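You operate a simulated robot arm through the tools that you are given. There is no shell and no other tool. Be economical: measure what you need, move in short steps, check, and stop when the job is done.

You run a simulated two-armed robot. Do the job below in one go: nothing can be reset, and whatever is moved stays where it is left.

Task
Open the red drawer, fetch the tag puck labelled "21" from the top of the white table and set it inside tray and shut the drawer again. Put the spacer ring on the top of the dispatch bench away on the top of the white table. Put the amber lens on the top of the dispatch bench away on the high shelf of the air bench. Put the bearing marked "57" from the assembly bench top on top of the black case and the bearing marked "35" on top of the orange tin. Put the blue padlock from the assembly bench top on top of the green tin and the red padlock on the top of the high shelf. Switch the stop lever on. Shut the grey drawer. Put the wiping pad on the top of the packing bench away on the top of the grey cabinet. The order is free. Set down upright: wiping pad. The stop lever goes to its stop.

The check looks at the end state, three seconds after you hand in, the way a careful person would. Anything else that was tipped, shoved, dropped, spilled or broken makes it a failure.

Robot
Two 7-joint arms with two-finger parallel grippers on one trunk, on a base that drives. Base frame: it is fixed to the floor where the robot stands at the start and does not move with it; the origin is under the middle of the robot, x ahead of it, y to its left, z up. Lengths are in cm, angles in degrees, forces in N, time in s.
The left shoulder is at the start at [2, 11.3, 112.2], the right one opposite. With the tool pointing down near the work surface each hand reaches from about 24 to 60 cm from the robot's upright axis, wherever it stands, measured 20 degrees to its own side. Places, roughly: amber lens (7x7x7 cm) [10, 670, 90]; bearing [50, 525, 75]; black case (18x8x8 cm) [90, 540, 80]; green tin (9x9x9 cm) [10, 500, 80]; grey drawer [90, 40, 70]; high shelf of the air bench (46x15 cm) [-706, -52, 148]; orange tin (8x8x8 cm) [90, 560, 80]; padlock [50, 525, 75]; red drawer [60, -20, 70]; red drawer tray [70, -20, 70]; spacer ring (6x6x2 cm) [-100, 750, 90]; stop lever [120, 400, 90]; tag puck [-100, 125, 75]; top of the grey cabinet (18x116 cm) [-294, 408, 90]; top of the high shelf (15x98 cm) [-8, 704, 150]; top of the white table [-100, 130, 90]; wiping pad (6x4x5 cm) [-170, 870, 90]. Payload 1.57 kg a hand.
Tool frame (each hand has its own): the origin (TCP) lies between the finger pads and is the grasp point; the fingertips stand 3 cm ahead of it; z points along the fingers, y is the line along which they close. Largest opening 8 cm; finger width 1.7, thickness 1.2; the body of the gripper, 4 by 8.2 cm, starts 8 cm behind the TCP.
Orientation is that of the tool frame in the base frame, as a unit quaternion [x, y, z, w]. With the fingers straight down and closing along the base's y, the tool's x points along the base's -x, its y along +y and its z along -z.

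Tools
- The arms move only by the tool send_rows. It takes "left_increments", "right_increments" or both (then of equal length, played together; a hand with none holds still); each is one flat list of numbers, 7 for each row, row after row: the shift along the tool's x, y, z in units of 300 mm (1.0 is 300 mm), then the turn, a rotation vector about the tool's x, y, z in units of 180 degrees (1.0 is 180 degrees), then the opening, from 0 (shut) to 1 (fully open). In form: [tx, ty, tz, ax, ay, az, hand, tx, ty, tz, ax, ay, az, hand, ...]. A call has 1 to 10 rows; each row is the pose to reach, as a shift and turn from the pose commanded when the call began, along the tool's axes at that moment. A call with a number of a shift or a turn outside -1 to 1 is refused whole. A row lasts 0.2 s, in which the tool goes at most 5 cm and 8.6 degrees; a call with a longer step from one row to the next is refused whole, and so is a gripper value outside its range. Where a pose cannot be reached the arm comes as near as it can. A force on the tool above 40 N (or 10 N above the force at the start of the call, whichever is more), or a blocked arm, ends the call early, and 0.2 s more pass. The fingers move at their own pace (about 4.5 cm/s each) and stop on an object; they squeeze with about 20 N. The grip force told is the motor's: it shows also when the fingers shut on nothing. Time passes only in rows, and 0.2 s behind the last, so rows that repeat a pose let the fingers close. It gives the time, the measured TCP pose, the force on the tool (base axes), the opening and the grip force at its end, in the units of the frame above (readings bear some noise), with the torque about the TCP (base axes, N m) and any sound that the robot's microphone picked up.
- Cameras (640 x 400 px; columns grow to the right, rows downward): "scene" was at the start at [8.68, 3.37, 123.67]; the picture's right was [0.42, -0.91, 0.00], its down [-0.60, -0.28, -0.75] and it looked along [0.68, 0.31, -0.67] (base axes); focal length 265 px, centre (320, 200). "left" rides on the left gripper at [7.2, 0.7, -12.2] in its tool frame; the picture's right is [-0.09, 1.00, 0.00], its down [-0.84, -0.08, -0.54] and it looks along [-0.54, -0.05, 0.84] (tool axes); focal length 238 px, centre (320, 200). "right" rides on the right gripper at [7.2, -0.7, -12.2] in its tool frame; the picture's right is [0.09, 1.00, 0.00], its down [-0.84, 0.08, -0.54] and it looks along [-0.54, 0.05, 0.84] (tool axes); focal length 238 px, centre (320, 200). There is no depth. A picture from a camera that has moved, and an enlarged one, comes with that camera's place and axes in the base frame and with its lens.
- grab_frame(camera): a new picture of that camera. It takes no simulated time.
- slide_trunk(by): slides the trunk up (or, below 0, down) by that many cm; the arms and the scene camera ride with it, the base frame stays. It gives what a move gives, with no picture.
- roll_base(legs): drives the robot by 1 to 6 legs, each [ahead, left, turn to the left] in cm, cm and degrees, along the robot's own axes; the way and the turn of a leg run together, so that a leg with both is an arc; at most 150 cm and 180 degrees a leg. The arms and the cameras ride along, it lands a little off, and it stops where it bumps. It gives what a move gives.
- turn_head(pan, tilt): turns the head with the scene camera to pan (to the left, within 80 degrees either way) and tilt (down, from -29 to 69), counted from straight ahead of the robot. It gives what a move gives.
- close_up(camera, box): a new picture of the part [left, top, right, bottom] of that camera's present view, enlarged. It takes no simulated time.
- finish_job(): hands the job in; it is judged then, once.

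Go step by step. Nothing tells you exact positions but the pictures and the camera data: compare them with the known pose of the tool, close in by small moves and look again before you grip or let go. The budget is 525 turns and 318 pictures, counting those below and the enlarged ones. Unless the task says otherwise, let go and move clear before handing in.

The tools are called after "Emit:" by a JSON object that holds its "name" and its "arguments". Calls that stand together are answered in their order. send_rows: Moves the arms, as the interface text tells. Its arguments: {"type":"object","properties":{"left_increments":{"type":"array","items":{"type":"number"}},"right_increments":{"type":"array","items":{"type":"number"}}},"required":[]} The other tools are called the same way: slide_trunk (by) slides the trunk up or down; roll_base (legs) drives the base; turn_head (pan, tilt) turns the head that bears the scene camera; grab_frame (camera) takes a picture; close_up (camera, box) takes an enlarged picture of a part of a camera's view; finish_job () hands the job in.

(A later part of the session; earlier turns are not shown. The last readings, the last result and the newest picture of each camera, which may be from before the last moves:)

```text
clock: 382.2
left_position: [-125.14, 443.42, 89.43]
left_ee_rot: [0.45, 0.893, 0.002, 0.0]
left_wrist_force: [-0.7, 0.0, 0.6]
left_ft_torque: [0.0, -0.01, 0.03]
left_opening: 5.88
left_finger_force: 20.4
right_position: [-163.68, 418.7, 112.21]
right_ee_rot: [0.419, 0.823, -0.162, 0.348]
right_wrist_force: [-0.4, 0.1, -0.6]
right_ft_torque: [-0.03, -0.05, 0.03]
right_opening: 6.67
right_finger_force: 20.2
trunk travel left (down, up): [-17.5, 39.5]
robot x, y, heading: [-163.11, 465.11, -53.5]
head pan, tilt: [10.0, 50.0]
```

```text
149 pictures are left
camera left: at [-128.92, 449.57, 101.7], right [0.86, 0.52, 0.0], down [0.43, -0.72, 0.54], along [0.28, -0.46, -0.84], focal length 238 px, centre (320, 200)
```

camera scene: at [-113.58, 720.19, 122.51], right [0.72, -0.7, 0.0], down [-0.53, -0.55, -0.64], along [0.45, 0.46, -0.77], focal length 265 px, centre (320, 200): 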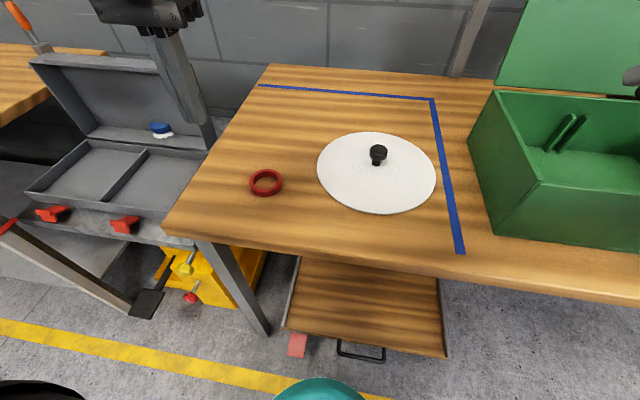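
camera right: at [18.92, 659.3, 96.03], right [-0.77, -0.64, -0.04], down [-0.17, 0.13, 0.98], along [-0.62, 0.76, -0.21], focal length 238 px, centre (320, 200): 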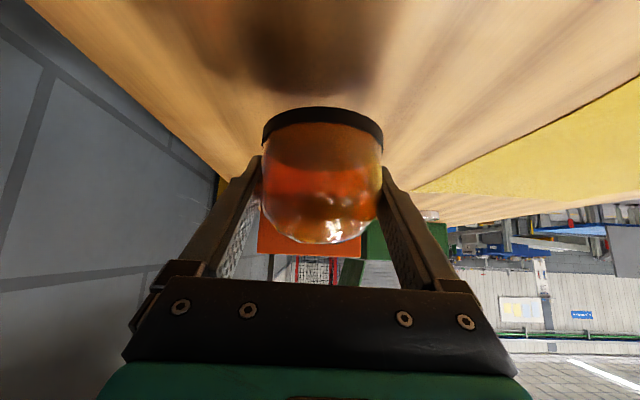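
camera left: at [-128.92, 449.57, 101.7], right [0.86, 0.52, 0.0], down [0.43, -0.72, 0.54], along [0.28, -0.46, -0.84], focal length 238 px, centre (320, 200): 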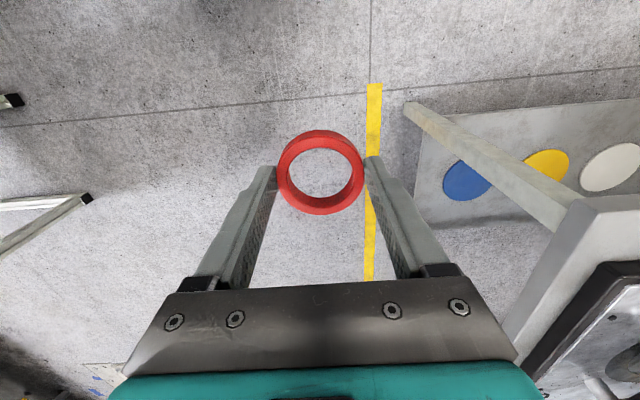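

The lift was refused, so the ring was just drawn straight off the bench edge at gripping height; it is still held. I lift it now and check what was behind on the dispatch bench is undisturbed.

Emit:
{"name": "send_rows", "arguments": {"left_increments": [0, 0, -0.1, 0, 0, 0, 0, 0, 0, -0.25, 0, 0, 0, 0, 0, 0, -0.4, 0, 0, 0, 0, 0, 0, -0.55, 0, 0, 0, 0]}}

Emit:
{"name": "turn_head", "arguments": {"pan": 0, "tilt": 25}}

Emit:
{"name": "grab_frame", "arguments": {"camera": "scene"}}

```text
clock: 383.2
left_position: [-125.08, 443.37, 106.04]
left_ee_rot: [0.452, 0.892, 0.001, -0.001]
left_wrist_force: [-0.2, 1.2, 0.6]
left_ft_torque: [-0.01, -0.05, 0.0]
left_opening: 5.87
left_finger_force: 20.3
right_position: [-163.62, 418.8, 112.19]
right_ee_rot: [0.42, 0.823, -0.163, 0.347]
right_wrist_force: [-0.4, 0.5, 0.0]
right_ft_torque: [0.0, -0.01, -0.01]
right_opening: 6.7
right_finger_force: 19.6
trunk travel left (down, up): [-17.5, 39.5]
robot x, y, heading: [-163.21, 465.86, -53.7]
head pan, tilt: [10.0, 50.0]
```

```text
clock: 384.1
left_position: [-124.92, 443.23, 105.78]
left_ee_rot: [0.451, 0.892, 0.001, 0.0]
left_wrist_force: [0.3, 0.7, 0.5]
left_ft_torque: [0.02, 0.0, 0.04]
left_opening: 5.85
left_finger_force: 19.6
right_position: [-163.65, 418.79, 112.15]
right_ee_rot: [0.418, 0.823, -0.162, 0.348]
right_wrist_force: [0.0, -0.8, -1.1]
right_ft_torque: [0.0, -0.02, -0.03]
right_opening: 6.7
right_finger_force: 19.5
trunk travel left (down, up): [-17.5, 39.5]
robot x, y, heading: [-163.26, 465.85, -53.9]
head pan, tilt: [0.0, 25.0]
```

```text
148 pictures are left
camera scene: at [-157.0, 457.1, 126.25], right [-0.81, -0.59, 0.0], down [-0.25, 0.34, -0.91], along [0.54, -0.73, -0.42], focal length 265 px, centre (320, 200)
```

scene: 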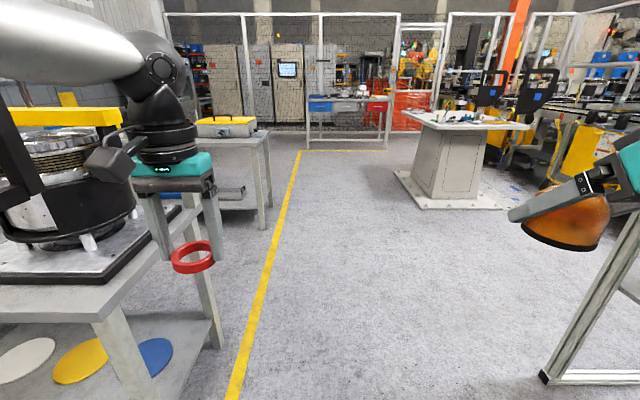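

Both items are held. I go on: sidestep from the frame, drive down the aisle and come round to the near side of the white table.

Emit:
{"name": "roll_base", "arguments": {"legs": [[0, -22, 0], [149, 0, 0], [149, 0, 0], [120, 0, 0], [0, -118, 0], [0, 0, 180]]}}

Emit:
{"name": "turn_head", "arguments": {"pan": 15, "tilt": 40}}

Emit:
{"name": "grab_frame", "arguments": {"camera": "scene"}}

```text
clock: 418.3
left_position: [-57.38, 68.03, 105.95]
left_ee_rot: [0.905, -0.425, 0.001, 0.001]
left_wrist_force: [-0.4, 0.4, -1.2]
left_ft_torque: [-0.03, -0.03, 0.0]
left_opening: 5.85
left_finger_force: 20.8
right_position: [-20.25, 94.88, 112.27]
right_ee_rot: [0.835, -0.395, -0.352, -0.153]
right_wrist_force: [-0.4, 0.1, -0.7]
right_ft_torque: [0.0, 0.0, 0.02]
right_opening: 6.68
right_finger_force: 19.6
trunk travel left (down, up): [-17.5, 39.5]
robot x, y, heading: [-18.19, 48.05, 129.6]
head pan, tilt: [0.0, 25.0]
```

```text
clock: 419.1
left_position: [-57.33, 67.94, 105.9]
left_ee_rot: [0.905, -0.425, 0.001, 0.001]
left_wrist_force: [-0.2, 0.8, -1.8]
left_ft_torque: [0.01, 0.01, 0.0]
left_opening: 5.84
left_finger_force: 19.2
right_position: [-20.26, 94.81, 112.16]
right_ee_rot: [0.835, -0.395, -0.352, -0.152]
right_wrist_force: [-0.3, 0.4, -1.6]
right_ft_torque: [0.0, 0.0, 0.01]
right_opening: 6.65
right_finger_force: 20.6
trunk travel left (down, up): [-17.5, 39.5]
robot x, y, heading: [-17.88, 48.13, 129.8]
head pan, tilt: [15.0, 40.0]
```

```text
147 pictures are left
camera scene: at [-25.5, 53.69, 123.93], right [0.58, 0.81, 0.0], down [0.52, -0.37, -0.77], along [-0.62, 0.44, -0.64], focal length 265 px, centre (320, 200)
```

scene: 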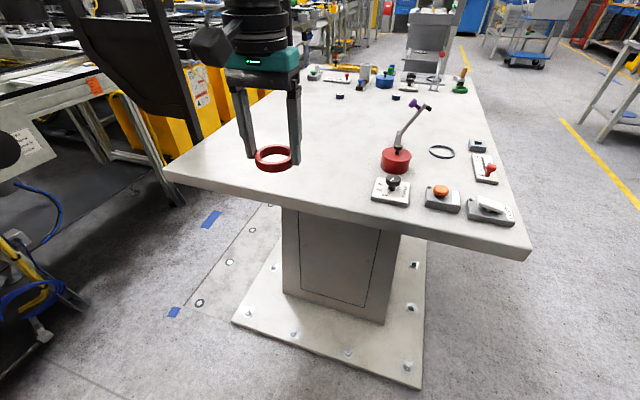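

I straighten to the table and approach its near edge.

Emit:
{"name": "roll_base", "arguments": {"legs": [[0, 0, -4], [25, 13, 0]]}}

Emit:
{"name": "grab_frame", "arguments": {"camera": "scene"}}

Emit:
{"name": "grab_frame", "arguments": {"camera": "left"}}

```text
clock: 421.5
left_position: [-81.04, 83.35, 105.96]
left_ee_rot: [0.89, -0.456, 0.001, 0.001]
left_wrist_force: [0.6, 0.4, 1.0]
left_ft_torque: [-0.02, 0.03, 0.0]
left_opening: 5.85
left_finger_force: 20.1
right_position: [-41.99, 107.36, 112.14]
right_ee_rot: [0.82, -0.424, -0.346, -0.165]
right_wrist_force: [0.1, 0.5, -1.2]
right_ft_torque: [-0.01, 0.01, -0.02]
right_opening: 6.66
right_finger_force: 20.4
trunk travel left (down, up): [-17.5, 39.5]
robot x, y, heading: [-42.98, 60.73, 125.7]
head pan, tilt: [15.0, 40.0]
```

```text
146 pictures are left
camera scene: at [-50.15, 66.78, 123.92], right [0.64, 0.77, 0.0], down [0.5, -0.41, -0.77], along [-0.59, 0.49, -0.64], focal length 265 px, centre (320, 200)
```

scene: 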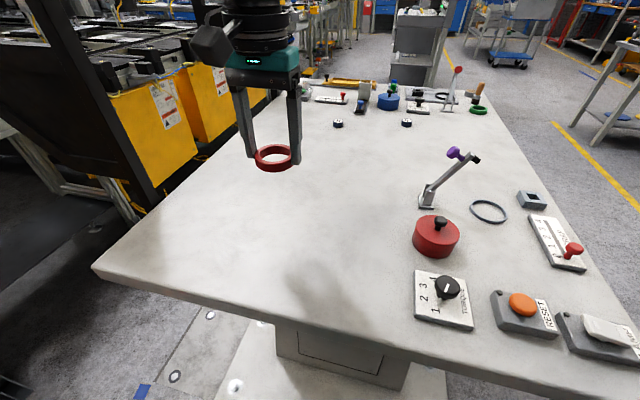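

```text
145 pictures are left
camera left: at [-77.35, 77.24, 118.12], right [-0.86, -0.51, 0.0], down [-0.42, 0.73, 0.54], along [-0.27, 0.47, -0.84], focal length 238 px, centre (320, 200)
```

left: 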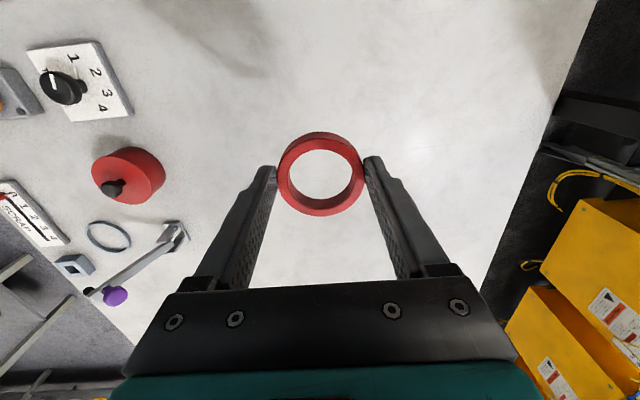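

The table below the ring is bare. I lower it gently.

Emit:
{"name": "send_rows", "arguments": {"left_increments": [0, 0, 0.15, 0, 0, 0, 0, 0, 0, 0.3, 0, 0, 0, 0, 0, 0, 0.42, 0, 0, 0, 0, 0, 0, 0.5, 0, 0, 0, 0, 0, 0, 0.53, 0, 0, 0, 0, 0, 0, 0.543, 0, 0, 0, 0]}}

Emit:
{"name": "close_up", "arguments": {"camera": "scene", "box": [190, 100, 350, 240]}}

```text
clock: 422.9
left_position: [-80.99, 83.17, 89.53]
left_ee_rot: [0.889, -0.457, 0.001, 0.002]
left_wrist_force: [-0.3, 0.0, 0.5]
left_ft_torque: [0.0, 0.0, 0.0]
left_opening: 5.88
left_finger_force: 20.3
right_position: [-42.01, 107.56, 112.22]
right_ee_rot: [0.82, -0.424, -0.347, -0.164]
right_wrist_force: [-0.1, 0.2, -0.9]
right_ft_torque: [0.02, 0.0, 0.0]
right_opening: 6.65
right_finger_force: 19.9
trunk travel left (down, up): [-17.5, 39.5]
robot x, y, heading: [-42.86, 60.63, 125.9]
head pan, tilt: [15.0, 40.0]
```

```text
2.86 times, centred on (270, 170) of scene
camera zoom: at [-50.1, 66.76, 123.92], right [0.64, 0.77, 0.0], down [0.5, -0.41, -0.77], along [-0.59, 0.49, -0.64], focal length 756 px, centre (463, 286)
```

zoom: 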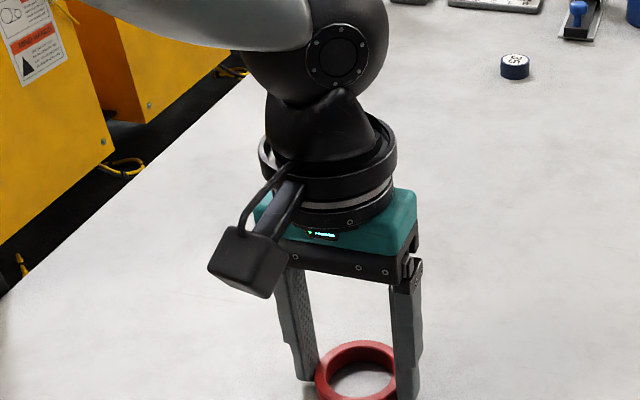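

Emit:
{"name": "send_rows", "arguments": {"left_increments": [0, 0, 0.008, 0, 0, 0, 0, 0, 0, 0.016, 0, 0, 0, 0, 0, 0, 0.024, 0, 0, 0, 0]}}

```text
clock: 423.7
left_position: [-81.03, 83.3, 89.06]
left_ee_rot: [0.889, -0.457, -0.001, 0.001]
left_wrist_force: [-4.3, -2.4, 18.1]
left_ft_torque: [0.01, -0.06, 0.0]
left_opening: 5.85
left_finger_force: 20.5
right_position: [-41.87, 107.37, 112.23]
right_ee_rot: [0.82, -0.424, -0.346, -0.165]
right_wrist_force: [-0.1, -0.1, -0.9]
right_ft_torque: [0.0, 0.0, 0.0]
right_opening: 6.67
right_finger_force: 19.8
trunk travel left (down, up): [-17.5, 39.5]
robot x, y, heading: [-42.9, 60.62, 125.5]
head pan, tilt: [15.0, 40.0]
```

The ring is on the table. I release and rise.

Emit:
{"name": "send_rows", "arguments": {"left_increments": [0, 0, -0.008, 0, 0, 0, 0.85, 0, 0, -0.008, 0, 0, 0, 1, 0, 0, -0.008, 0, 0, 0, 1, 0, 0, -0.1, 0, 0, 0, 1, 0, 0, -0.25, 0, 0, 0, 1, 0, 0, -0.4, 0, 0, 0, 1, 0, 0, -0.55, 0, 0, 0, 1]}}

Emit:
{"name": "grab_frame", "arguments": {"camera": "left"}}

```text
clock: 425.3
left_position: [-80.64, 83.24, 105.54]
left_ee_rot: [0.889, -0.457, 0.001, 0.002]
left_wrist_force: [-0.7, 0.1, 0.7]
left_ft_torque: [0.01, -0.02, 0.02]
left_opening: 8.0
left_finger_force: 0.1
right_position: [-41.81, 107.32, 112.22]
right_ee_rot: [0.82, -0.425, -0.346, -0.165]
right_wrist_force: [0.0, -0.4, -0.5]
right_ft_torque: [0.01, 0.01, 0.02]
right_opening: 6.67
right_finger_force: 20.5
trunk travel left (down, up): [-17.5, 39.5]
robot x, y, heading: [-43.17, 60.91, 125.6]
head pan, tilt: [15.0, 40.0]
```

```text
143 pictures are left
camera left: at [-77.13, 77.09, 117.68], right [-0.86, -0.5, 0.0], down [-0.42, 0.73, 0.54], along [-0.27, 0.47, -0.84], focal length 238 px, centre (320, 200)
```

left: 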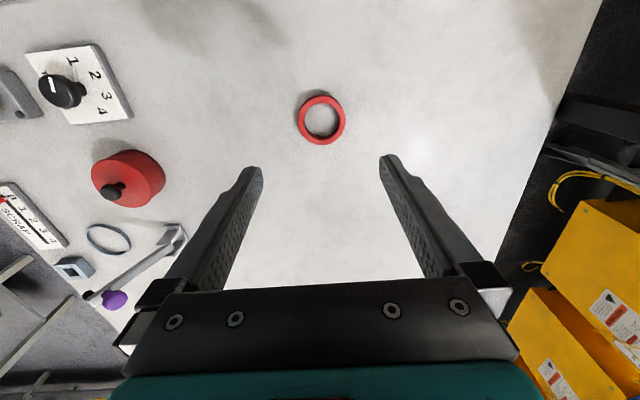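

The spacer ring lies on the white table. Next the lens to the air bench far to the west; I drive back to the aisle and look that way.

Emit:
{"name": "roll_base", "arguments": {"legs": [[-25, 0, 0], [0, -100, 0], [149, 0, 0], [100, 0, 0], [0, 0, 90]]}}

Emit:
{"name": "turn_head", "arguments": {"pan": 0, "tilt": 8}}

Emit:
{"name": "grab_frame", "arguments": {"camera": "scene"}}

```text
clock: 447.4
left_position: [-116.11, 261.67, 105.47]
left_ee_rot: [0.953, 0.302, 0.002, 0.0]
left_wrist_force: [-0.1, 0.3, -1.0]
left_ft_torque: [0.02, -0.01, 0.0]
left_opening: 7.99
left_finger_force: 0.0
right_position: [-139.97, 300.77, 112.14]
right_ee_rot: [0.881, 0.277, -0.363, 0.128]
right_wrist_force: [-0.4, -0.1, -1.0]
right_ft_torque: [-0.02, -0.03, -0.04]
right_opening: 6.67
right_finger_force: 19.9
trunk travel left (down, up): [-17.5, 39.5]
robot x, y, heading: [-93.35, 299.13, -144.8]
head pan, tilt: [15.0, 40.0]
```

```text
clock: 448.4
left_position: [-116.17, 261.69, 105.41]
left_ee_rot: [0.953, 0.302, 0.002, 0.001]
left_wrist_force: [0.4, -0.5, 0.9]
left_ft_torque: [-0.02, 0.02, 0.01]
left_opening: 7.98
left_finger_force: 0.2
right_position: [-139.98, 300.68, 112.16]
right_ee_rot: [0.881, 0.276, -0.362, 0.127]
right_wrist_force: [0.3, -0.4, -1.3]
right_ft_torque: [0.0, 0.0, 0.0]
right_opening: 6.65
right_finger_force: 20.2
trunk travel left (down, up): [-17.5, 39.5]
robot x, y, heading: [-92.96, 299.09, -144.9]
head pan, tilt: [0.0, 8.0]
```

```text
142 pictures are left
camera scene: at [-101.63, 293.23, 129.01], right [-0.58, 0.82, 0.0], down [0.11, 0.08, -0.99], along [-0.81, -0.57, -0.14], focal length 265 px, centre (320, 200)
```

scene: 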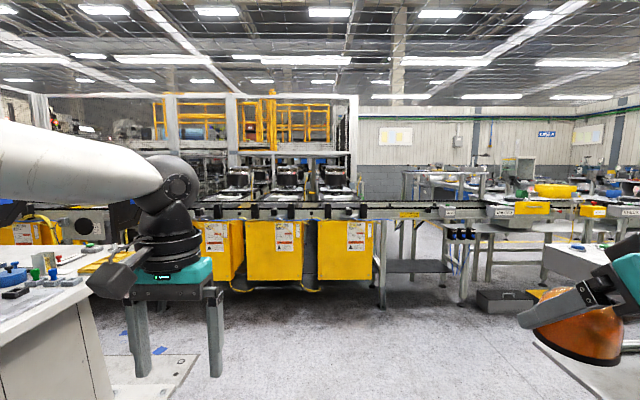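

A conveyor line crosses in front; the air bench lies beyond it. I zoom to find the way round.

Emit:
{"name": "close_up", "arguments": {"camera": "scene", "box": [310, 120, 640, 300]}}

Emit:
{"name": "turn_head", "arguments": {"pan": -50, "tilt": 8}}

Emit:
{"name": "grab_frame", "arguments": {"camera": "scene"}}

```text
1.94 times, centred on (475, 210) of scene
camera zoom: at [-101.63, 293.23, 129.01], right [-0.58, 0.82, 0.0], down [0.11, 0.08, -0.99], along [-0.81, -0.57, -0.14], focal length 513 px, centre (19, 181)
```

zoom: 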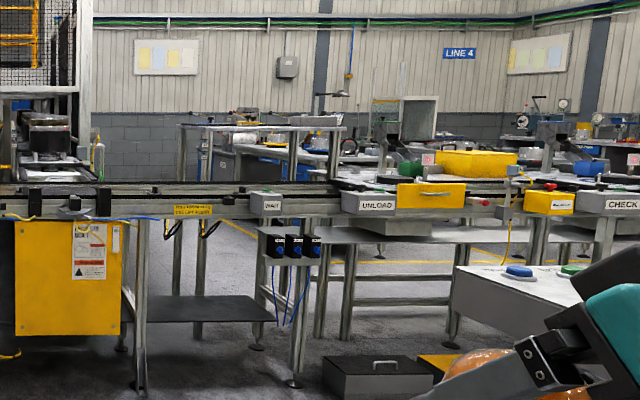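

```text
clock: 449.6
left_position: [-115.98, 261.71, 105.33]
left_ee_rot: [0.953, 0.302, 0.001, 0.001]
left_wrist_force: [-0.7, 0.3, -0.9]
left_ft_torque: [0.02, -0.04, 0.0]
left_opening: 7.99
left_finger_force: 0.0
right_position: [-140.02, 300.76, 112.17]
right_ee_rot: [0.881, 0.276, -0.362, 0.127]
right_wrist_force: [-0.3, 0.1, -1.3]
right_ft_torque: [0.01, 0.0, 0.01]
right_opening: 6.7
right_finger_force: 20.8
trunk travel left (down, up): [-17.5, 39.5]
robot x, y, heading: [-93.49, 299.04, -144.8]
head pan, tilt: [-50.0, 8.0]
```

```text
140 pictures are left
camera scene: at [-103.01, 300.93, 129.02], right [0.26, 0.97, 0.0], down [0.13, -0.04, -0.99], along [-0.96, 0.25, -0.14], focal length 265 px, centre (320, 200)
```

scene: 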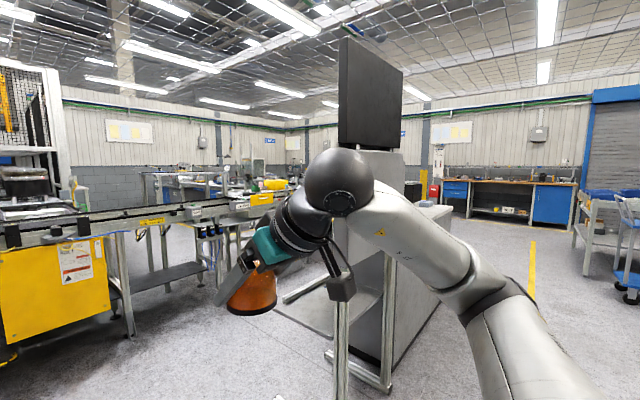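

The conveyor runs north–south at about 190 cm beyond the cabinet line. I go north along the aisle to look for its end.

Emit:
{"name": "roll_base", "arguments": {"legs": [[0, 0, -90], [149, 0, 0], [130, -8, 0]]}}

Emit:
{"name": "turn_head", "arguments": {"pan": 60, "tilt": 8}}

Emit:
{"name": "grab_frame", "arguments": {"camera": "scene"}}

Emit:
{"name": "turn_head", "arguments": {"pan": 10, "tilt": 12}}

Emit:
{"name": "grab_frame", "arguments": {"camera": "scene"}}

```text
clock: 467.0
left_position: [-270.29, 566.8, 105.34]
left_ee_rot: [0.869, -0.494, 0.0, 0.001]
left_wrist_force: [0.8, -0.1, 0.1]
left_ft_torque: [-0.03, 0.0, 0.0]
left_opening: 8.03
left_finger_force: 0.0
right_position: [-229.53, 587.64, 112.22]
right_ee_rot: [0.802, -0.458, -0.339, -0.179]
right_wrist_force: [-0.9, 0.5, -0.5]
right_ft_torque: [-0.02, -0.01, -0.02]
right_opening: 6.67
right_finger_force: 19.5
trunk travel left (down, up): [-17.5, 39.5]
robot x, y, heading: [-234.63, 540.97, 120.8]
head pan, tilt: [-50.0, 8.0]
```

```text
clock: 468.9
left_position: [-270.37, 566.79, 105.37]
left_ee_rot: [0.869, -0.494, 0.0, 0.001]
left_wrist_force: [0.5, -0.6, -0.8]
left_ft_torque: [-0.01, -0.03, -0.04]
left_opening: 7.99
left_finger_force: 0.1
right_position: [-229.76, 587.77, 112.15]
right_ee_rot: [0.802, -0.458, -0.339, -0.179]
right_wrist_force: [-0.4, 0.3, -1.4]
right_ft_torque: [0.01, 0.0, -0.01]
right_opening: 6.68
right_finger_force: 20.2
trunk travel left (down, up): [-17.5, 39.5]
robot x, y, heading: [-234.2, 541.22, 120.9]
head pan, tilt: [60.0, 8.0]
```

```text
139 pictures are left
camera scene: at [-244.25, 541.83, 129.02], right [-0.01, 1.0, 0.0], down [0.14, 0.0, -0.99], along [-0.99, -0.01, -0.14], focal length 265 px, centre (320, 200)
```

scene: 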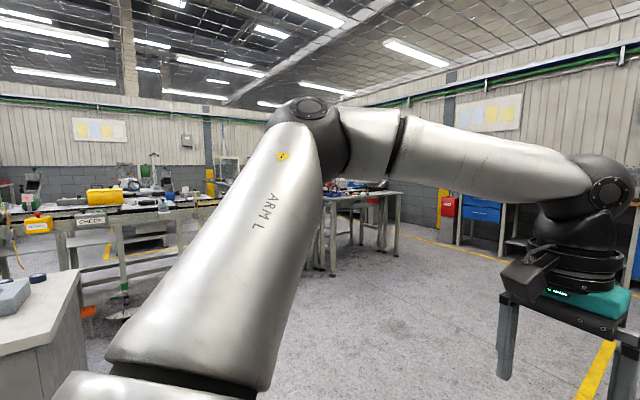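

```text
clock: 470.1
left_position: [-270.23, 566.87, 105.4]
left_ee_rot: [0.87, -0.494, 0.0, 0.002]
left_wrist_force: [-0.4, 0.2, 0.4]
left_ft_torque: [-0.02, 0.0, 0.01]
left_opening: 8.01
left_finger_force: 0.0
right_position: [-229.59, 587.66, 112.19]
right_ee_rot: [0.802, -0.459, -0.339, -0.179]
right_wrist_force: [-0.2, -0.3, -0.6]
right_ft_torque: [0.01, -0.01, -0.01]
right_opening: 6.66
right_finger_force: 20.1
trunk travel left (down, up): [-17.5, 39.5]
robot x, y, heading: [-234.17, 541.09, 120.7]
head pan, tilt: [10.0, 12.0]
```

```text
138 pictures are left
camera scene: at [-241.08, 549.0, 128.37], right [0.76, 0.65, 0.0], down [0.14, -0.16, -0.98], along [-0.64, 0.74, -0.21], focal length 265 px, centre (320, 200)
```

scene: 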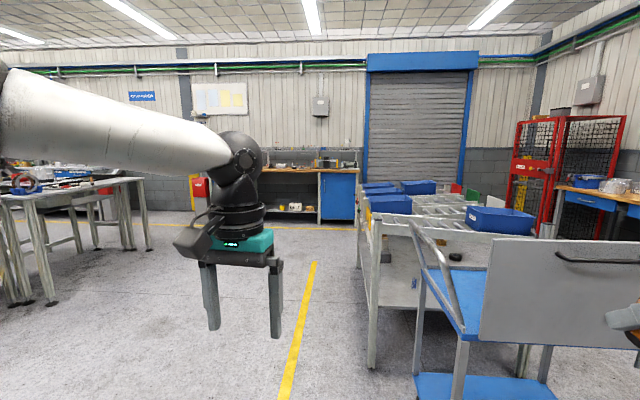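

There's a gap between the conveyor's end (n ≈ 650) and the next bench (n ≈ 763). I go there, keeping clear of the trolleys, and look west.

Emit:
{"name": "roll_base", "arguments": {"legs": [[0, 0, 5.3], [0, 45, 0], [128, 0, 0], [0, 0, 90]]}}

Emit:
{"name": "turn_head", "arguments": {"pan": 0, "tilt": 12}}

Emit:
{"name": "grab_frame", "arguments": {"camera": "scene"}}

```text
clock: 483.2
left_position: [-368.34, 577.33, 105.44]
left_ee_rot: [0.945, 0.327, 0.001, 0.0]
left_wrist_force: [-0.1, 0.0, 0.6]
left_ft_torque: [0.0, 0.03, 0.01]
left_opening: 7.97
left_finger_force: 0.0
right_position: [-394.08, 615.2, 112.08]
right_ee_rot: [0.874, 0.299, -0.358, 0.135]
right_wrist_force: [0.1, -0.2, -0.8]
right_ft_torque: [0.02, -0.01, 0.06]
right_opening: 6.67
right_finger_force: 19.9
trunk travel left (down, up): [-17.5, 39.5]
robot x, y, heading: [-347.63, 616.13, -142.2]
head pan, tilt: [10.0, 12.0]
```

```text
clock: 483.9
left_position: [-368.25, 577.48, 105.53]
left_ee_rot: [0.945, 0.326, 0.002, 0.0]
left_wrist_force: [0.4, 0.1, 1.2]
left_ft_torque: [0.04, -0.02, 0.0]
left_opening: 8.0
left_finger_force: 0.1
right_position: [-394.16, 615.18, 112.16]
right_ee_rot: [0.874, 0.299, -0.359, 0.136]
right_wrist_force: [-0.3, 0.3, -0.3]
right_ft_torque: [-0.01, -0.02, -0.01]
right_opening: 6.65
right_finger_force: 20.1
trunk travel left (down, up): [-17.5, 39.5]
robot x, y, heading: [-347.28, 616.13, -142.2]
head pan, tilt: [0.0, 12.0]
```

```text
137 pictures are left
camera scene: at [-355.45, 609.59, 128.37], right [-0.62, 0.79, 0.0], down [0.16, 0.13, -0.98], along [-0.77, -0.6, -0.21], focal length 265 px, centre (320, 200)
```

scene: 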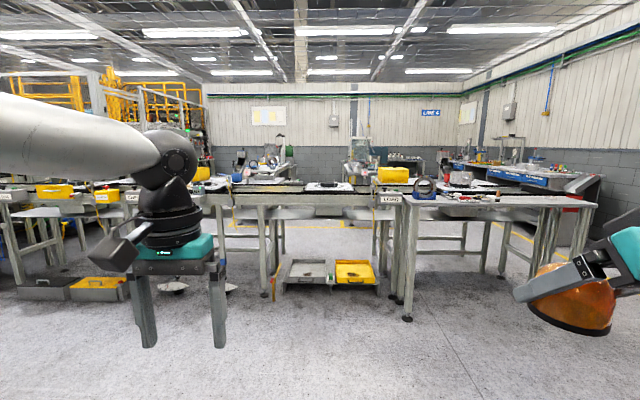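

The line continues to n ≈ 900; the passage is at its north end, between it and the north wall benches. I strafe north and look again.

Emit:
{"name": "roll_base", "arguments": {"legs": [[0, 0, -2], [0, -149, 0], [0, -92, 0]]}}

Emit:
{"name": "grab_frame", "arguments": {"camera": "scene"}}

Emit:
{"name": "turn_head", "arguments": {"pan": -45, "tilt": 20}}

Emit:
{"name": "grab_frame", "arguments": {"camera": "scene"}}

```text
clock: 496.1
left_position: [-512.04, 773.72, 105.44]
left_ee_rot: [0.951, 0.31, 0.001, 0.001]
left_wrist_force: [0.0, -0.1, 0.1]
left_ft_torque: [-0.01, -0.04, 0.0]
left_opening: 8.01
left_finger_force: 0.0
right_position: [-536.6, 812.31, 112.17]
right_ee_rot: [0.879, 0.284, -0.362, 0.13]
right_wrist_force: [0.3, 0.0, -0.9]
right_ft_torque: [0.01, 0.0, 0.0]
right_opening: 6.68
right_finger_force: 19.8
trunk travel left (down, up): [-17.5, 39.5]
robot x, y, heading: [-490.05, 811.7, -144.1]
head pan, tilt: [0.0, 12.0]
```

```text
136 pictures are left
camera scene: at [-498.15, 805.44, 128.37], right [-0.59, 0.81, 0.0], down [0.17, 0.12, -0.98], along [-0.79, -0.58, -0.21], focal length 265 px, centre (320, 200)
```

scene: 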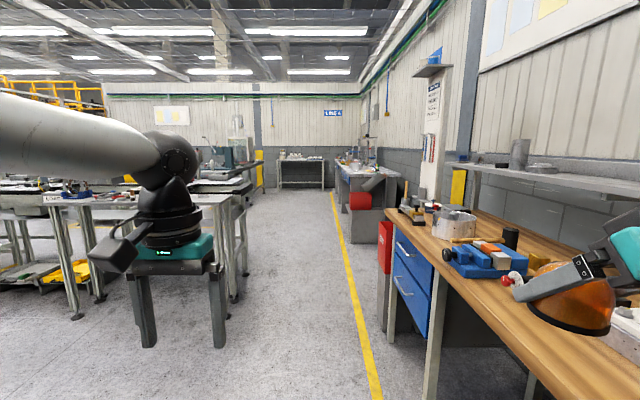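

```text
clock: 497.2
left_position: [-511.95, 773.69, 105.41]
left_ee_rot: [0.951, 0.31, 0.001, 0.001]
left_wrist_force: [0.4, 0.4, -1.0]
left_ft_torque: [0.01, 0.01, 0.02]
left_opening: 7.97
left_finger_force: 0.0
right_position: [-536.57, 812.32, 112.17]
right_ee_rot: [0.879, 0.283, -0.361, 0.129]
right_wrist_force: [-0.7, -0.5, -1.5]
right_ft_torque: [0.01, 0.05, 0.0]
right_opening: 6.7
right_finger_force: 20.4
trunk travel left (down, up): [-17.5, 39.5]
robot x, y, heading: [-490.09, 811.6, -143.7]
head pan, tilt: [-45.0, 20.0]
```

```text
135 pictures are left
camera scene: at [-499.8, 812.35, 127.06], right [0.15, 0.99, 0.0], down [0.34, -0.05, -0.94], along [-0.93, 0.14, -0.34], focal length 265 px, centre (320, 200)
```

scene: 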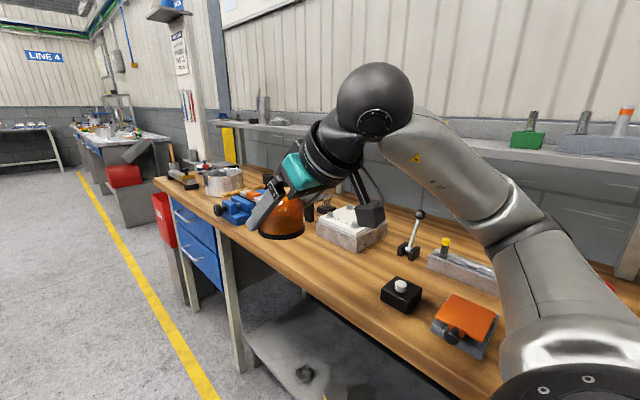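

The corridor between the line's end and the north bench is about 1 m wide. I centre in it and go west.

Emit:
{"name": "roll_base", "arguments": {"legs": [[0, 25, 0], [149, 0, 0], [149, 0, 0], [30, 0, 0]]}}

Emit:
{"name": "turn_head", "arguments": {"pan": 0, "tilt": 10}}

Emit:
{"name": "grab_frame", "arguments": {"camera": "scene"}}

Emit:
{"name": "turn_head", "arguments": {"pan": 55, "tilt": 10}}

Emit:
{"name": "grab_frame", "arguments": {"camera": "scene"}}

```text
clock: 514.7
left_position: [-758.62, 555.27, 105.38]
left_ee_rot: [0.947, 0.32, 0.001, 0.001]
left_wrist_force: [0.0, 0.3, -0.1]
left_ft_torque: [0.0, 0.02, -0.03]
left_opening: 7.99
left_finger_force: 0.2
right_position: [-783.89, 593.43, 112.25]
right_ee_rot: [0.876, 0.293, -0.36, 0.134]
right_wrist_force: [0.8, 0.3, 0.0]
right_ft_torque: [-0.02, -0.02, 0.0]
right_opening: 6.67
right_finger_force: 20.0
trunk travel left (down, up): [-17.5, 39.5]
robot x, y, heading: [-736.99, 593.89, -142.7]
head pan, tilt: [-45.0, 20.0]
```

```text
clock: 515.9
left_position: [-758.58, 555.24, 105.5]
left_ee_rot: [0.948, 0.32, 0.001, 0.001]
left_wrist_force: [0.4, 0.5, -1.1]
left_ft_torque: [-0.01, 0.01, 0.0]
left_opening: 7.99
left_finger_force: 0.1
right_position: [-783.85, 593.44, 112.2]
right_ee_rot: [0.876, 0.292, -0.36, 0.134]
right_wrist_force: [0.2, 0.0, -0.7]
right_ft_torque: [0.02, 0.0, 0.03]
right_opening: 6.68
right_finger_force: 20.0
trunk travel left (down, up): [-17.5, 39.5]
robot x, y, heading: [-736.98, 593.75, -142.9]
head pan, tilt: [0.0, 10.0]
```

```text
134 pictures are left
camera scene: at [-745.29, 587.3, 128.69], right [-0.6, 0.8, 0.0], down [0.14, 0.11, -0.98], along [-0.78, -0.6, -0.17], focal length 265 px, centre (320, 200)
```

scene: 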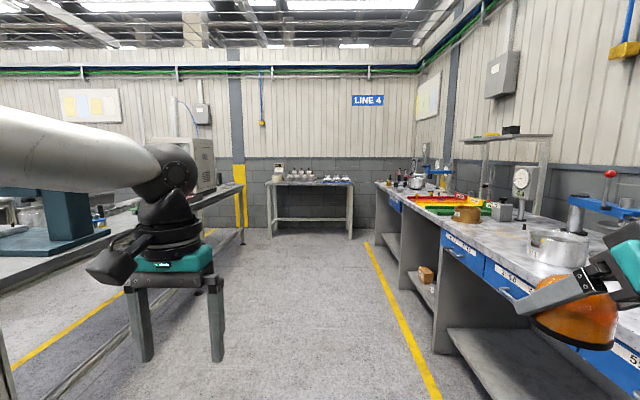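

```text
clock: 517.1
left_position: [-758.56, 555.23, 105.35]
left_ee_rot: [0.948, 0.319, 0.001, 0.0]
left_wrist_force: [0.1, 0.1, 0.0]
left_ft_torque: [-0.03, 0.01, 0.02]
left_opening: 7.98
left_finger_force: 0.1
right_position: [-783.79, 593.42, 112.18]
right_ee_rot: [0.876, 0.292, -0.36, 0.134]
right_wrist_force: [-1.2, 0.6, -0.7]
right_ft_torque: [-0.05, -0.01, -0.03]
right_opening: 6.67
right_finger_force: 19.8
trunk travel left (down, up): [-17.5, 39.5]
robot x, y, heading: [-736.84, 593.54, -142.8]
head pan, tilt: [55.0, 10.0]
```

```text
133 pictures are left
camera scene: at [-737.52, 583.62, 128.69], right [-1.0, -0.04, 0.0], down [-0.01, 0.17, -0.98], along [0.04, -0.98, -0.17], focal length 265 px, centre (320, 200)
```

scene: 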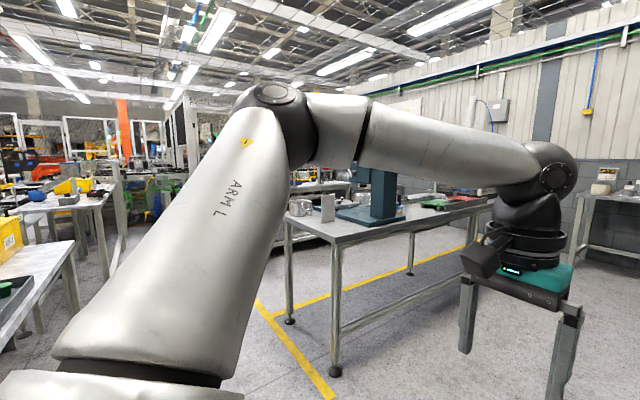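

I'm at the west part. An aisle runs south at b ≈ -281 between the lines; I turn into it.

Emit:
{"name": "roll_base", "arguments": {"legs": [[34, 0, 0], [0, 0, 88.8], [40, 0, 0]]}}

Emit:
{"name": "turn_head", "arguments": {"pan": 0, "tilt": 12}}

Emit:
{"name": "grab_frame", "arguments": {"camera": "scene"}}

```text
clock: 525.2
left_position: [-703.41, 517.92, 105.47]
left_ee_rot: [0.455, 0.891, 0.001, 0.0]
left_wrist_force: [-0.2, -0.1, 0.0]
left_ft_torque: [0.0, 0.01, -0.04]
left_opening: 7.98
left_finger_force: 0.0
right_position: [-742.2, 493.69, 112.13]
right_ee_rot: [0.422, 0.821, -0.164, 0.347]
right_wrist_force: [0.8, 0.2, -0.8]
right_ft_torque: [0.01, 0.03, 0.0]
right_opening: 6.66
right_finger_force: 19.4
trunk travel left (down, up): [-17.5, 39.5]
robot x, y, heading: [-741.09, 540.2, -54.4]
head pan, tilt: [55.0, 10.0]
```

```text
clock: 526.5
left_position: [-703.34, 518.12, 105.39]
left_ee_rot: [0.455, 0.89, 0.001, -0.001]
left_wrist_force: [0.1, -0.9, -0.1]
left_ft_torque: [0.01, 0.03, 0.06]
left_opening: 7.98
left_finger_force: 0.1
right_position: [-742.11, 493.81, 112.23]
right_ee_rot: [0.422, 0.821, -0.164, 0.347]
right_wrist_force: [0.3, 0.7, -0.2]
right_ft_torque: [-0.03, 0.04, 0.0]
right_opening: 6.67
right_finger_force: 19.5
trunk travel left (down, up): [-17.5, 39.5]
robot x, y, heading: [-741.38, 540.42, -54.2]
head pan, tilt: [0.0, 12.0]
```

```text
132 pictures are left
camera scene: at [-735.15, 531.9, 128.37], right [-0.81, -0.59, 0.0], down [-0.12, 0.17, -0.98], along [0.57, -0.79, -0.21], focal length 265 px, centre (320, 200)
```

scene: 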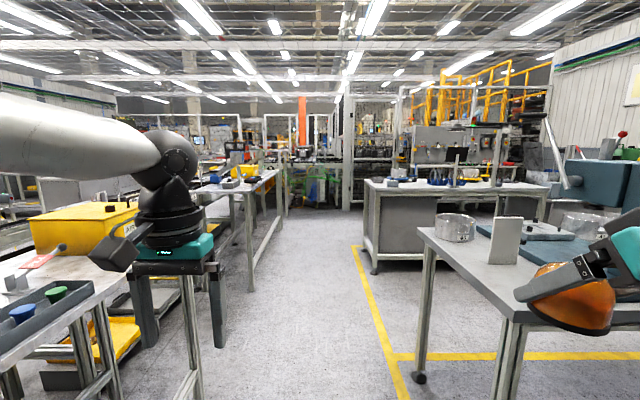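

Emit:
{"name": "roll_base", "arguments": {"legs": [[149, 2, 0], [130, 0, 0]]}}

Emit:
{"name": "turn_head", "arguments": {"pan": -50, "tilt": 5}}

Emit:
{"name": "grab_frame", "arguments": {"camera": "scene"}}

Emit:
{"name": "turn_head", "arguments": {"pan": 0, "tilt": 10}}

Emit:
{"name": "grab_frame", "arguments": {"camera": "scene"}}

```text
clock: 540.0
left_position: [-548.47, 283.88, 105.45]
left_ee_rot: [0.478, 0.878, 0.001, 0.0]
left_wrist_force: [0.6, -0.8, -0.3]
left_ft_torque: [0.0, 0.04, 0.05]
left_opening: 8.02
left_finger_force: 0.0
right_position: [-588.42, 261.56, 112.18]
right_ee_rot: [0.443, 0.81, -0.173, 0.342]
right_wrist_force: [0.7, 0.3, -1.0]
right_ft_torque: [0.01, 0.01, -0.01]
right_opening: 6.67
right_finger_force: 19.8
trunk travel left (down, up): [-17.5, 39.5]
robot x, y, heading: [-585.44, 308.47, -57.4]
head pan, tilt: [0.0, 12.0]
```

```text
clock: 541.2
left_position: [-548.55, 283.97, 105.36]
left_ee_rot: [0.478, 0.878, 0.0, 0.001]
left_wrist_force: [0.3, 0.4, 0.4]
left_ft_torque: [0.0, 0.01, 0.0]
left_opening: 8.02
left_finger_force: 0.0
right_position: [-588.5, 261.61, 112.23]
right_ee_rot: [0.444, 0.81, -0.173, 0.342]
right_wrist_force: [0.4, -0.7, -0.5]
right_ft_torque: [-0.02, 0.01, -0.01]
right_opening: 6.67
right_finger_force: 20.1
trunk travel left (down, up): [-17.5, 39.5]
robot x, y, heading: [-584.95, 308.4, -57.2]
head pan, tilt: [-50.0, 5.0]
```

```text
131 pictures are left
camera scene: at [-587.28, 298.42, 129.5], right [-0.96, 0.29, 0.0], down [0.03, 0.08, -1.0], along [-0.29, -0.95, -0.09], focal length 265 px, centre (320, 200)
```

scene: 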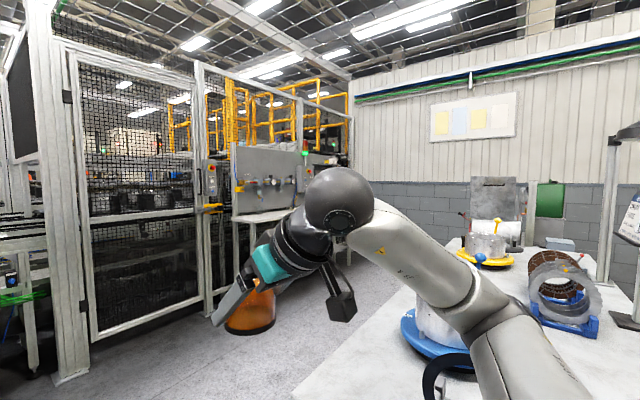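

```text
clock: 542.4
left_position: [-548.54, 283.96, 105.37]
left_ee_rot: [0.478, 0.878, 0.002, -0.001]
left_wrist_force: [0.4, 1.6, -0.1]
left_ft_torque: [0.01, -0.01, 0.04]
left_opening: 8.0
left_finger_force: 0.1
right_position: [-588.52, 261.6, 112.21]
right_ee_rot: [0.443, 0.81, -0.173, 0.342]
right_wrist_force: [0.3, 0.7, -1.4]
right_ft_torque: [-0.01, -0.03, -0.02]
right_opening: 6.68
right_finger_force: 20.3
trunk travel left (down, up): [-17.5, 39.5]
robot x, y, heading: [-585.26, 307.93, -56.9]
head pan, tilt: [0.0, 10.0]
```

```text
130 pictures are left
camera scene: at [-579.55, 299.38, 128.69], right [-0.84, -0.54, 0.0], down [-0.09, 0.15, -0.98], along [0.53, -0.83, -0.17], focal length 265 px, centre (320, 200)
```

scene: 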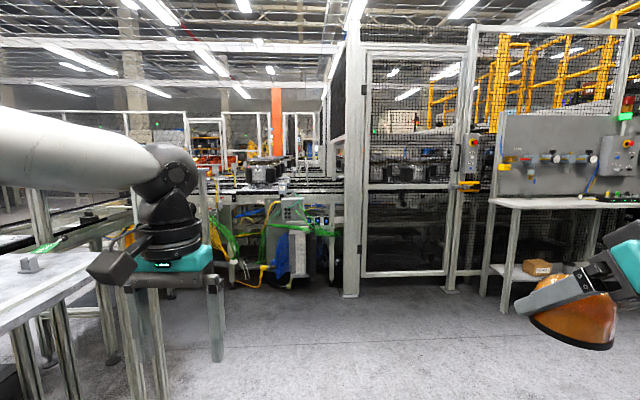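

The air bench is to the right along the fence, past the white desk. I drive on into the cross passage and strafe west along it.

Emit:
{"name": "roll_base", "arguments": {"legs": [[0, 0, 3], [115, 0, 0], [0, -149, 0], [0, -100, 0]]}}

Emit:
{"name": "turn_head", "arguments": {"pan": -15, "tilt": 10}}

Emit:
{"name": "grab_frame", "arguments": {"camera": "scene"}}

```text
clock: 560.5
left_position: [-676.21, 43.17, 105.34]
left_ee_rot: [0.442, 0.897, 0.001, 0.0]
left_wrist_force: [0.2, -0.2, -0.3]
left_ft_torque: [0.0, 0.01, 0.01]
left_opening: 8.03
left_finger_force: 0.2
right_position: [-714.14, 17.7, 112.19]
right_ee_rot: [0.41, 0.827, -0.159, 0.35]
right_wrist_force: [-0.5, 0.0, -1.2]
right_ft_torque: [0.03, -0.03, 0.01]
right_opening: 6.68
right_finger_force: 19.9
trunk travel left (down, up): [-17.5, 39.5]
robot x, y, heading: [-714.4, 64.21, -52.2]
head pan, tilt: [0.0, 10.0]
```

```text
clock: 561.3
left_position: [-676.22, 43.05, 105.4]
left_ee_rot: [0.442, 0.897, 0.001, -0.001]
left_wrist_force: [0.3, -0.6, 0.3]
left_ft_torque: [0.03, -0.01, 0.03]
left_opening: 8.01
left_finger_force: 0.1
right_position: [-714.23, 17.72, 112.15]
right_ee_rot: [0.41, 0.827, -0.159, 0.349]
right_wrist_force: [1.1, -0.4, -0.8]
right_ft_torque: [-0.02, -0.04, -0.04]
right_opening: 6.68
right_finger_force: 20.0
trunk travel left (down, up): [-17.5, 39.5]
robot x, y, heading: [-714.76, 64.48, -52.5]
head pan, tilt: [-15.0, 10.0]
```

```text
129 pictures are left
camera scene: at [-710.46, 54.85, 128.69], right [-0.92, -0.38, 0.0], down [-0.07, 0.16, -0.98], along [0.38, -0.91, -0.17], focal length 265 px, centre (320, 200)
```

scene: 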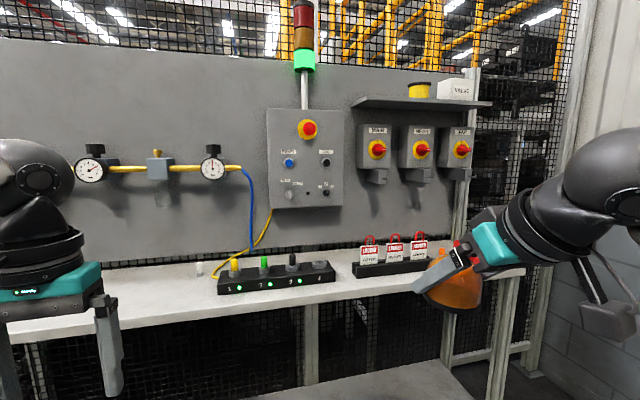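

The high shelf of the air bench is in view; its left third is free (a yellow cup and a white box stand to the right). I raise the trunk and move up to the bench.

Emit:
{"name": "slide_trunk", "arguments": {"by": 39}}

Emit:
{"name": "roll_base", "arguments": {"legs": [[0, 0, -1.6], [34, -20, 0]]}}

Emit:
{"name": "turn_head", "arguments": {"pan": -15, "tilt": 20}}

Emit:
{"name": "grab_frame", "arguments": {"camera": "scene"}}

Emit:
{"name": "grab_frame", "arguments": {"camera": "right"}}

```text
clock: 565.0
left_position: [-676.25, 43.18, 144.39]
left_ee_rot: [0.442, 0.897, 0.002, -0.001]
left_wrist_force: [0.3, -0.1, -0.2]
left_ft_torque: [0.01, -0.01, -0.01]
left_opening: 8.0
left_finger_force: 0.1
right_position: [-714.28, 17.63, 151.21]
right_ee_rot: [0.411, 0.827, -0.159, 0.349]
right_wrist_force: [0.6, 0.7, -0.9]
right_ft_torque: [0.0, 0.03, 0.04]
right_opening: 6.67
right_finger_force: 19.9
trunk travel left (down, up): [-56.5, 0.5]
robot x, y, heading: [-714.58, 64.32, -52.7]
head pan, tilt: [-15.0, 10.0]
```

```text
clock: 567.8
left_position: [-673.25, 3.56, 144.41]
left_ee_rot: [0.453, 0.891, 0.001, 0.0]
left_wrist_force: [0.0, -0.1, 1.1]
left_ft_torque: [0.02, -0.02, -0.01]
left_opening: 7.99
left_finger_force: 0.0
right_position: [-711.9, -20.81, 151.2]
right_ee_rot: [0.421, 0.822, -0.164, 0.347]
right_wrist_force: [0.0, -0.1, -0.5]
right_ft_torque: [0.01, 0.0, 0.0]
right_opening: 6.67
right_finger_force: 19.8
trunk travel left (down, up): [-56.5, 0.5]
robot x, y, heading: [-711.38, 25.53, -53.9]
head pan, tilt: [-15.0, 10.0]
```

```text
clock: 568.5
left_position: [-673.21, 3.8, 144.46]
left_ee_rot: [0.454, 0.891, 0.001, 0.0]
left_wrist_force: [0.0, 0.2, -0.3]
left_ft_torque: [0.01, 0.01, -0.04]
left_opening: 8.02
left_finger_force: 0.1
right_position: [-711.93, -20.82, 151.21]
right_ee_rot: [0.421, 0.822, -0.163, 0.347]
right_wrist_force: [-0.3, 0.3, -0.8]
right_ft_torque: [0.02, 0.0, 0.02]
right_opening: 6.68
right_finger_force: 19.0
trunk travel left (down, up): [-56.5, 0.5]
robot x, y, heading: [-711.34, 25.66, -54.1]
head pan, tilt: [-15.0, 20.0]
```

```text
128 pictures are left
camera scene: at [-707.2, 16.25, 166.07], right [-0.93, -0.36, 0.0], down [-0.12, 0.32, -0.94], along [0.34, -0.88, -0.34], focal length 265 px, centre (320, 200)
```

scene: 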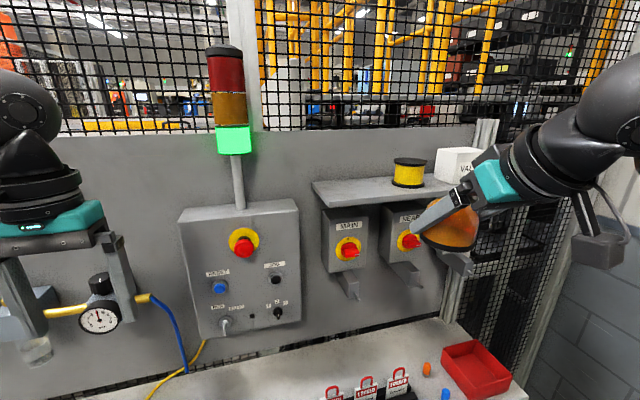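

```text
127 pictures are left
camera right: at [-720.79, -10.3, 154.72], right [0.76, 0.64, -0.04], down [0.17, -0.13, 0.98], along [0.62, -0.75, -0.21], focal length 238 px, centre (320, 200)
```

right: 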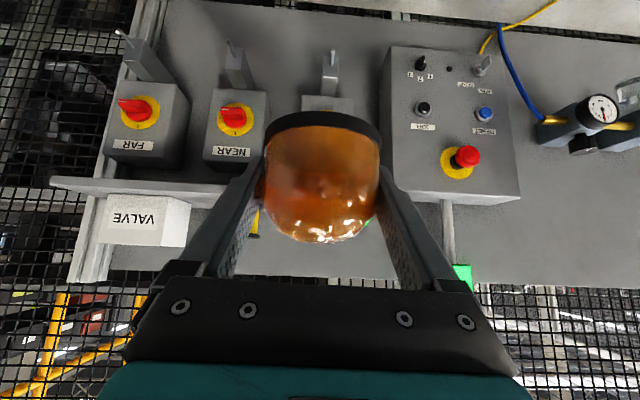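

Shelf's free part spans b -577…-594; target for the lens (-695,-39.7). I lift a little and reach over.

Emit:
{"name": "send_rows", "arguments": {"right_increments": [-0.118, 0, -0.118, 0, 0, 0, 0, -0.217, 0.014, -0.018, 0, 0, 0, 0, -0.316, 0.028, 0.082, 0, 0, 0, 0, -0.415, 0.042, 0.182, 0, 0, 0, 0, -0.513, 0.056, 0.281, 0, 0, 0, 0, -0.612, 0.07, 0.381, 0, 0, 0, 0, -0.71, 0.083, 0.48, 0, 0, 0, 0]}}

Emit:
{"name": "grab_frame", "arguments": {"camera": "scene"}}

Emit:
{"name": "grab_frame", "arguments": {"camera": "right"}}

```text
clock: 570.1
left_position: [-673.17, 3.77, 144.41]
left_ee_rot: [0.453, 0.891, 0.0, 0.0]
left_wrist_force: [0.8, -0.7, -0.2]
left_ft_torque: [-0.02, 0.08, -0.05]
left_opening: 8.0
left_finger_force: 0.0
right_position: [-695.13, -40.04, 156.26]
right_ee_rot: [0.42, 0.823, -0.164, 0.347]
right_wrist_force: [0.4, 0.1, -1.3]
right_ft_torque: [0.01, -0.01, 0.01]
right_opening: 6.67
right_finger_force: 20.2
trunk travel left (down, up): [-56.5, 0.5]
robot x, y, heading: [-711.37, 25.96, -53.7]
head pan, tilt: [-15.0, 20.0]
```

```text
126 pictures are left
camera scene: at [-707.03, 16.19, 166.05], right [-0.93, -0.36, 0.0], down [-0.12, 0.32, -0.94], along [0.34, -0.88, -0.34], focal length 265 px, centre (320, 200)
```

scene: 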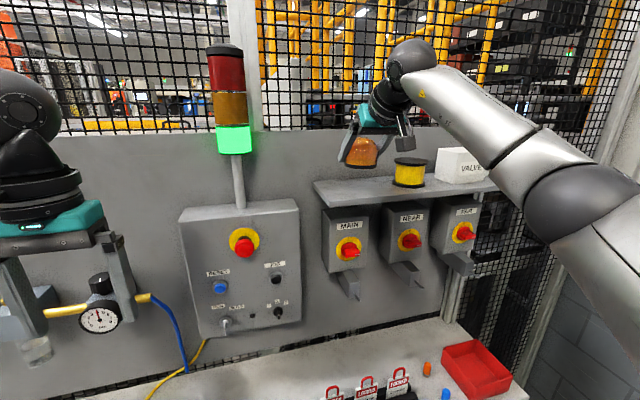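

```text
125 pictures are left
camera right: at [-703.85, -29.5, 159.78], right [0.76, 0.64, -0.04], down [0.17, -0.13, 0.98], along [0.62, -0.75, -0.21], focal length 238 px, centre (320, 200)
```

right: 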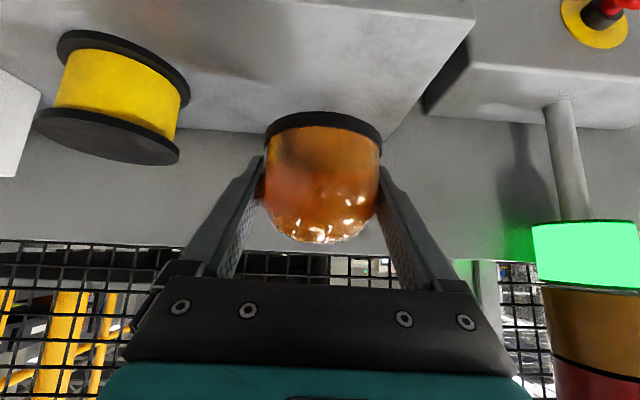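

The lens is over the free shelf part, well between spool and end. I lower it straight down.

Emit:
{"name": "send_rows", "arguments": {"right_increments": [0.04, 0, 0.04, 0, 0, 0, 0, 0.08, 0, 0.08, 0, 0, 0, 0, 0.1, 0, 0.1, 0, 0, 0, 0, 0.113, 0, 0.113, 0, 0, 0, 0]}}

Emit:
{"name": "close_up", "arguments": {"camera": "scene", "box": [300, 90, 460, 220]}}

```text
clock: 571.1
left_position: [-673.29, 3.66, 144.45]
left_ee_rot: [0.454, 0.891, 0.001, 0.0]
left_wrist_force: [0.3, 0.4, 0.3]
left_ft_torque: [-0.01, 0.0, 0.02]
left_opening: 8.0
left_finger_force: 0.0
right_position: [-695.01, -39.62, 151.36]
right_ee_rot: [0.42, 0.822, -0.163, 0.347]
right_wrist_force: [0.3, 0.4, -1.7]
right_ft_torque: [0.01, -0.03, 0.0]
right_opening: 6.7
right_finger_force: 19.6
trunk travel left (down, up): [-56.5, 0.5]
robot x, y, heading: [-711.1, 25.69, -53.9]
head pan, tilt: [-15.0, 20.0]
```

```text
3.08 times, centred on (380, 155) of scene
camera zoom: at [-707.18, 16.22, 166.06], right [-0.93, -0.36, 0.0], down [-0.12, 0.32, -0.94], along [0.34, -0.88, -0.34], focal length 814 px, centre (135, 338)
```

zoom: 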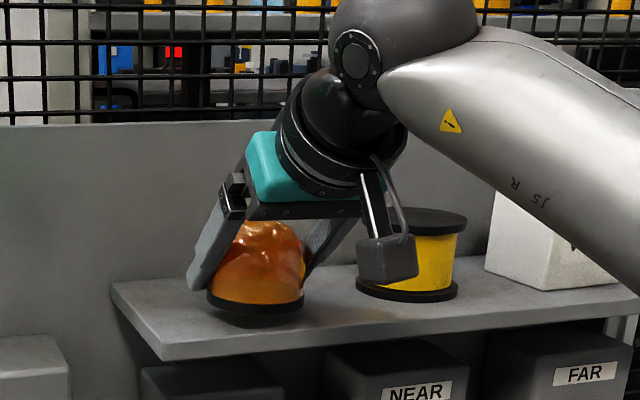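

Close to the surface with a gap still visible. I go down in millimetre steps until contact.

Emit:
{"name": "send_rows", "arguments": {"right_increments": [0.006, 0, 0.006, 0, 0, 0, 0, 0.012, 0, 0.012, 0, 0, 0, 0, 0.018, 0, 0.018, 0, 0, 0, 0]}}

Emit:
{"name": "close_up", "arguments": {"camera": "scene", "box": [300, 90, 460, 220]}}

```text
clock: 571.9
left_position: [-673.32, 3.64, 144.46]
left_ee_rot: [0.453, 0.891, 0.002, 0.0]
left_wrist_force: [-0.4, 0.6, -0.3]
left_ft_torque: [-0.01, -0.02, 0.03]
left_opening: 7.99
left_finger_force: 0.1
right_position: [-695.07, -39.67, 150.49]
right_ee_rot: [0.421, 0.822, -0.163, 0.347]
right_wrist_force: [-0.7, -1.0, -0.8]
right_ft_torque: [-0.03, 0.01, 0.0]
right_opening: 6.67
right_finger_force: 19.3
trunk travel left (down, up): [-56.5, 0.5]
robot x, y, heading: [-711.14, 25.97, -53.8]
head pan, tilt: [-15.0, 20.0]
```

```text
3.08 times, centred on (380, 155) of scene
camera zoom: at [-707.19, 16.24, 166.06], right [-0.93, -0.36, 0.0], down [-0.12, 0.32, -0.94], along [0.34, -0.88, -0.34], focal length 814 px, centre (135, 338)
```

zoom: 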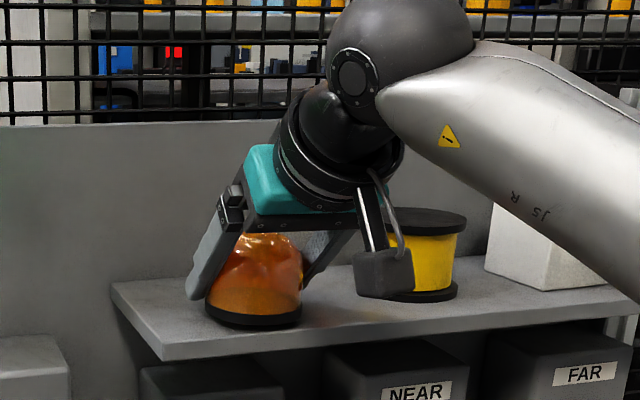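

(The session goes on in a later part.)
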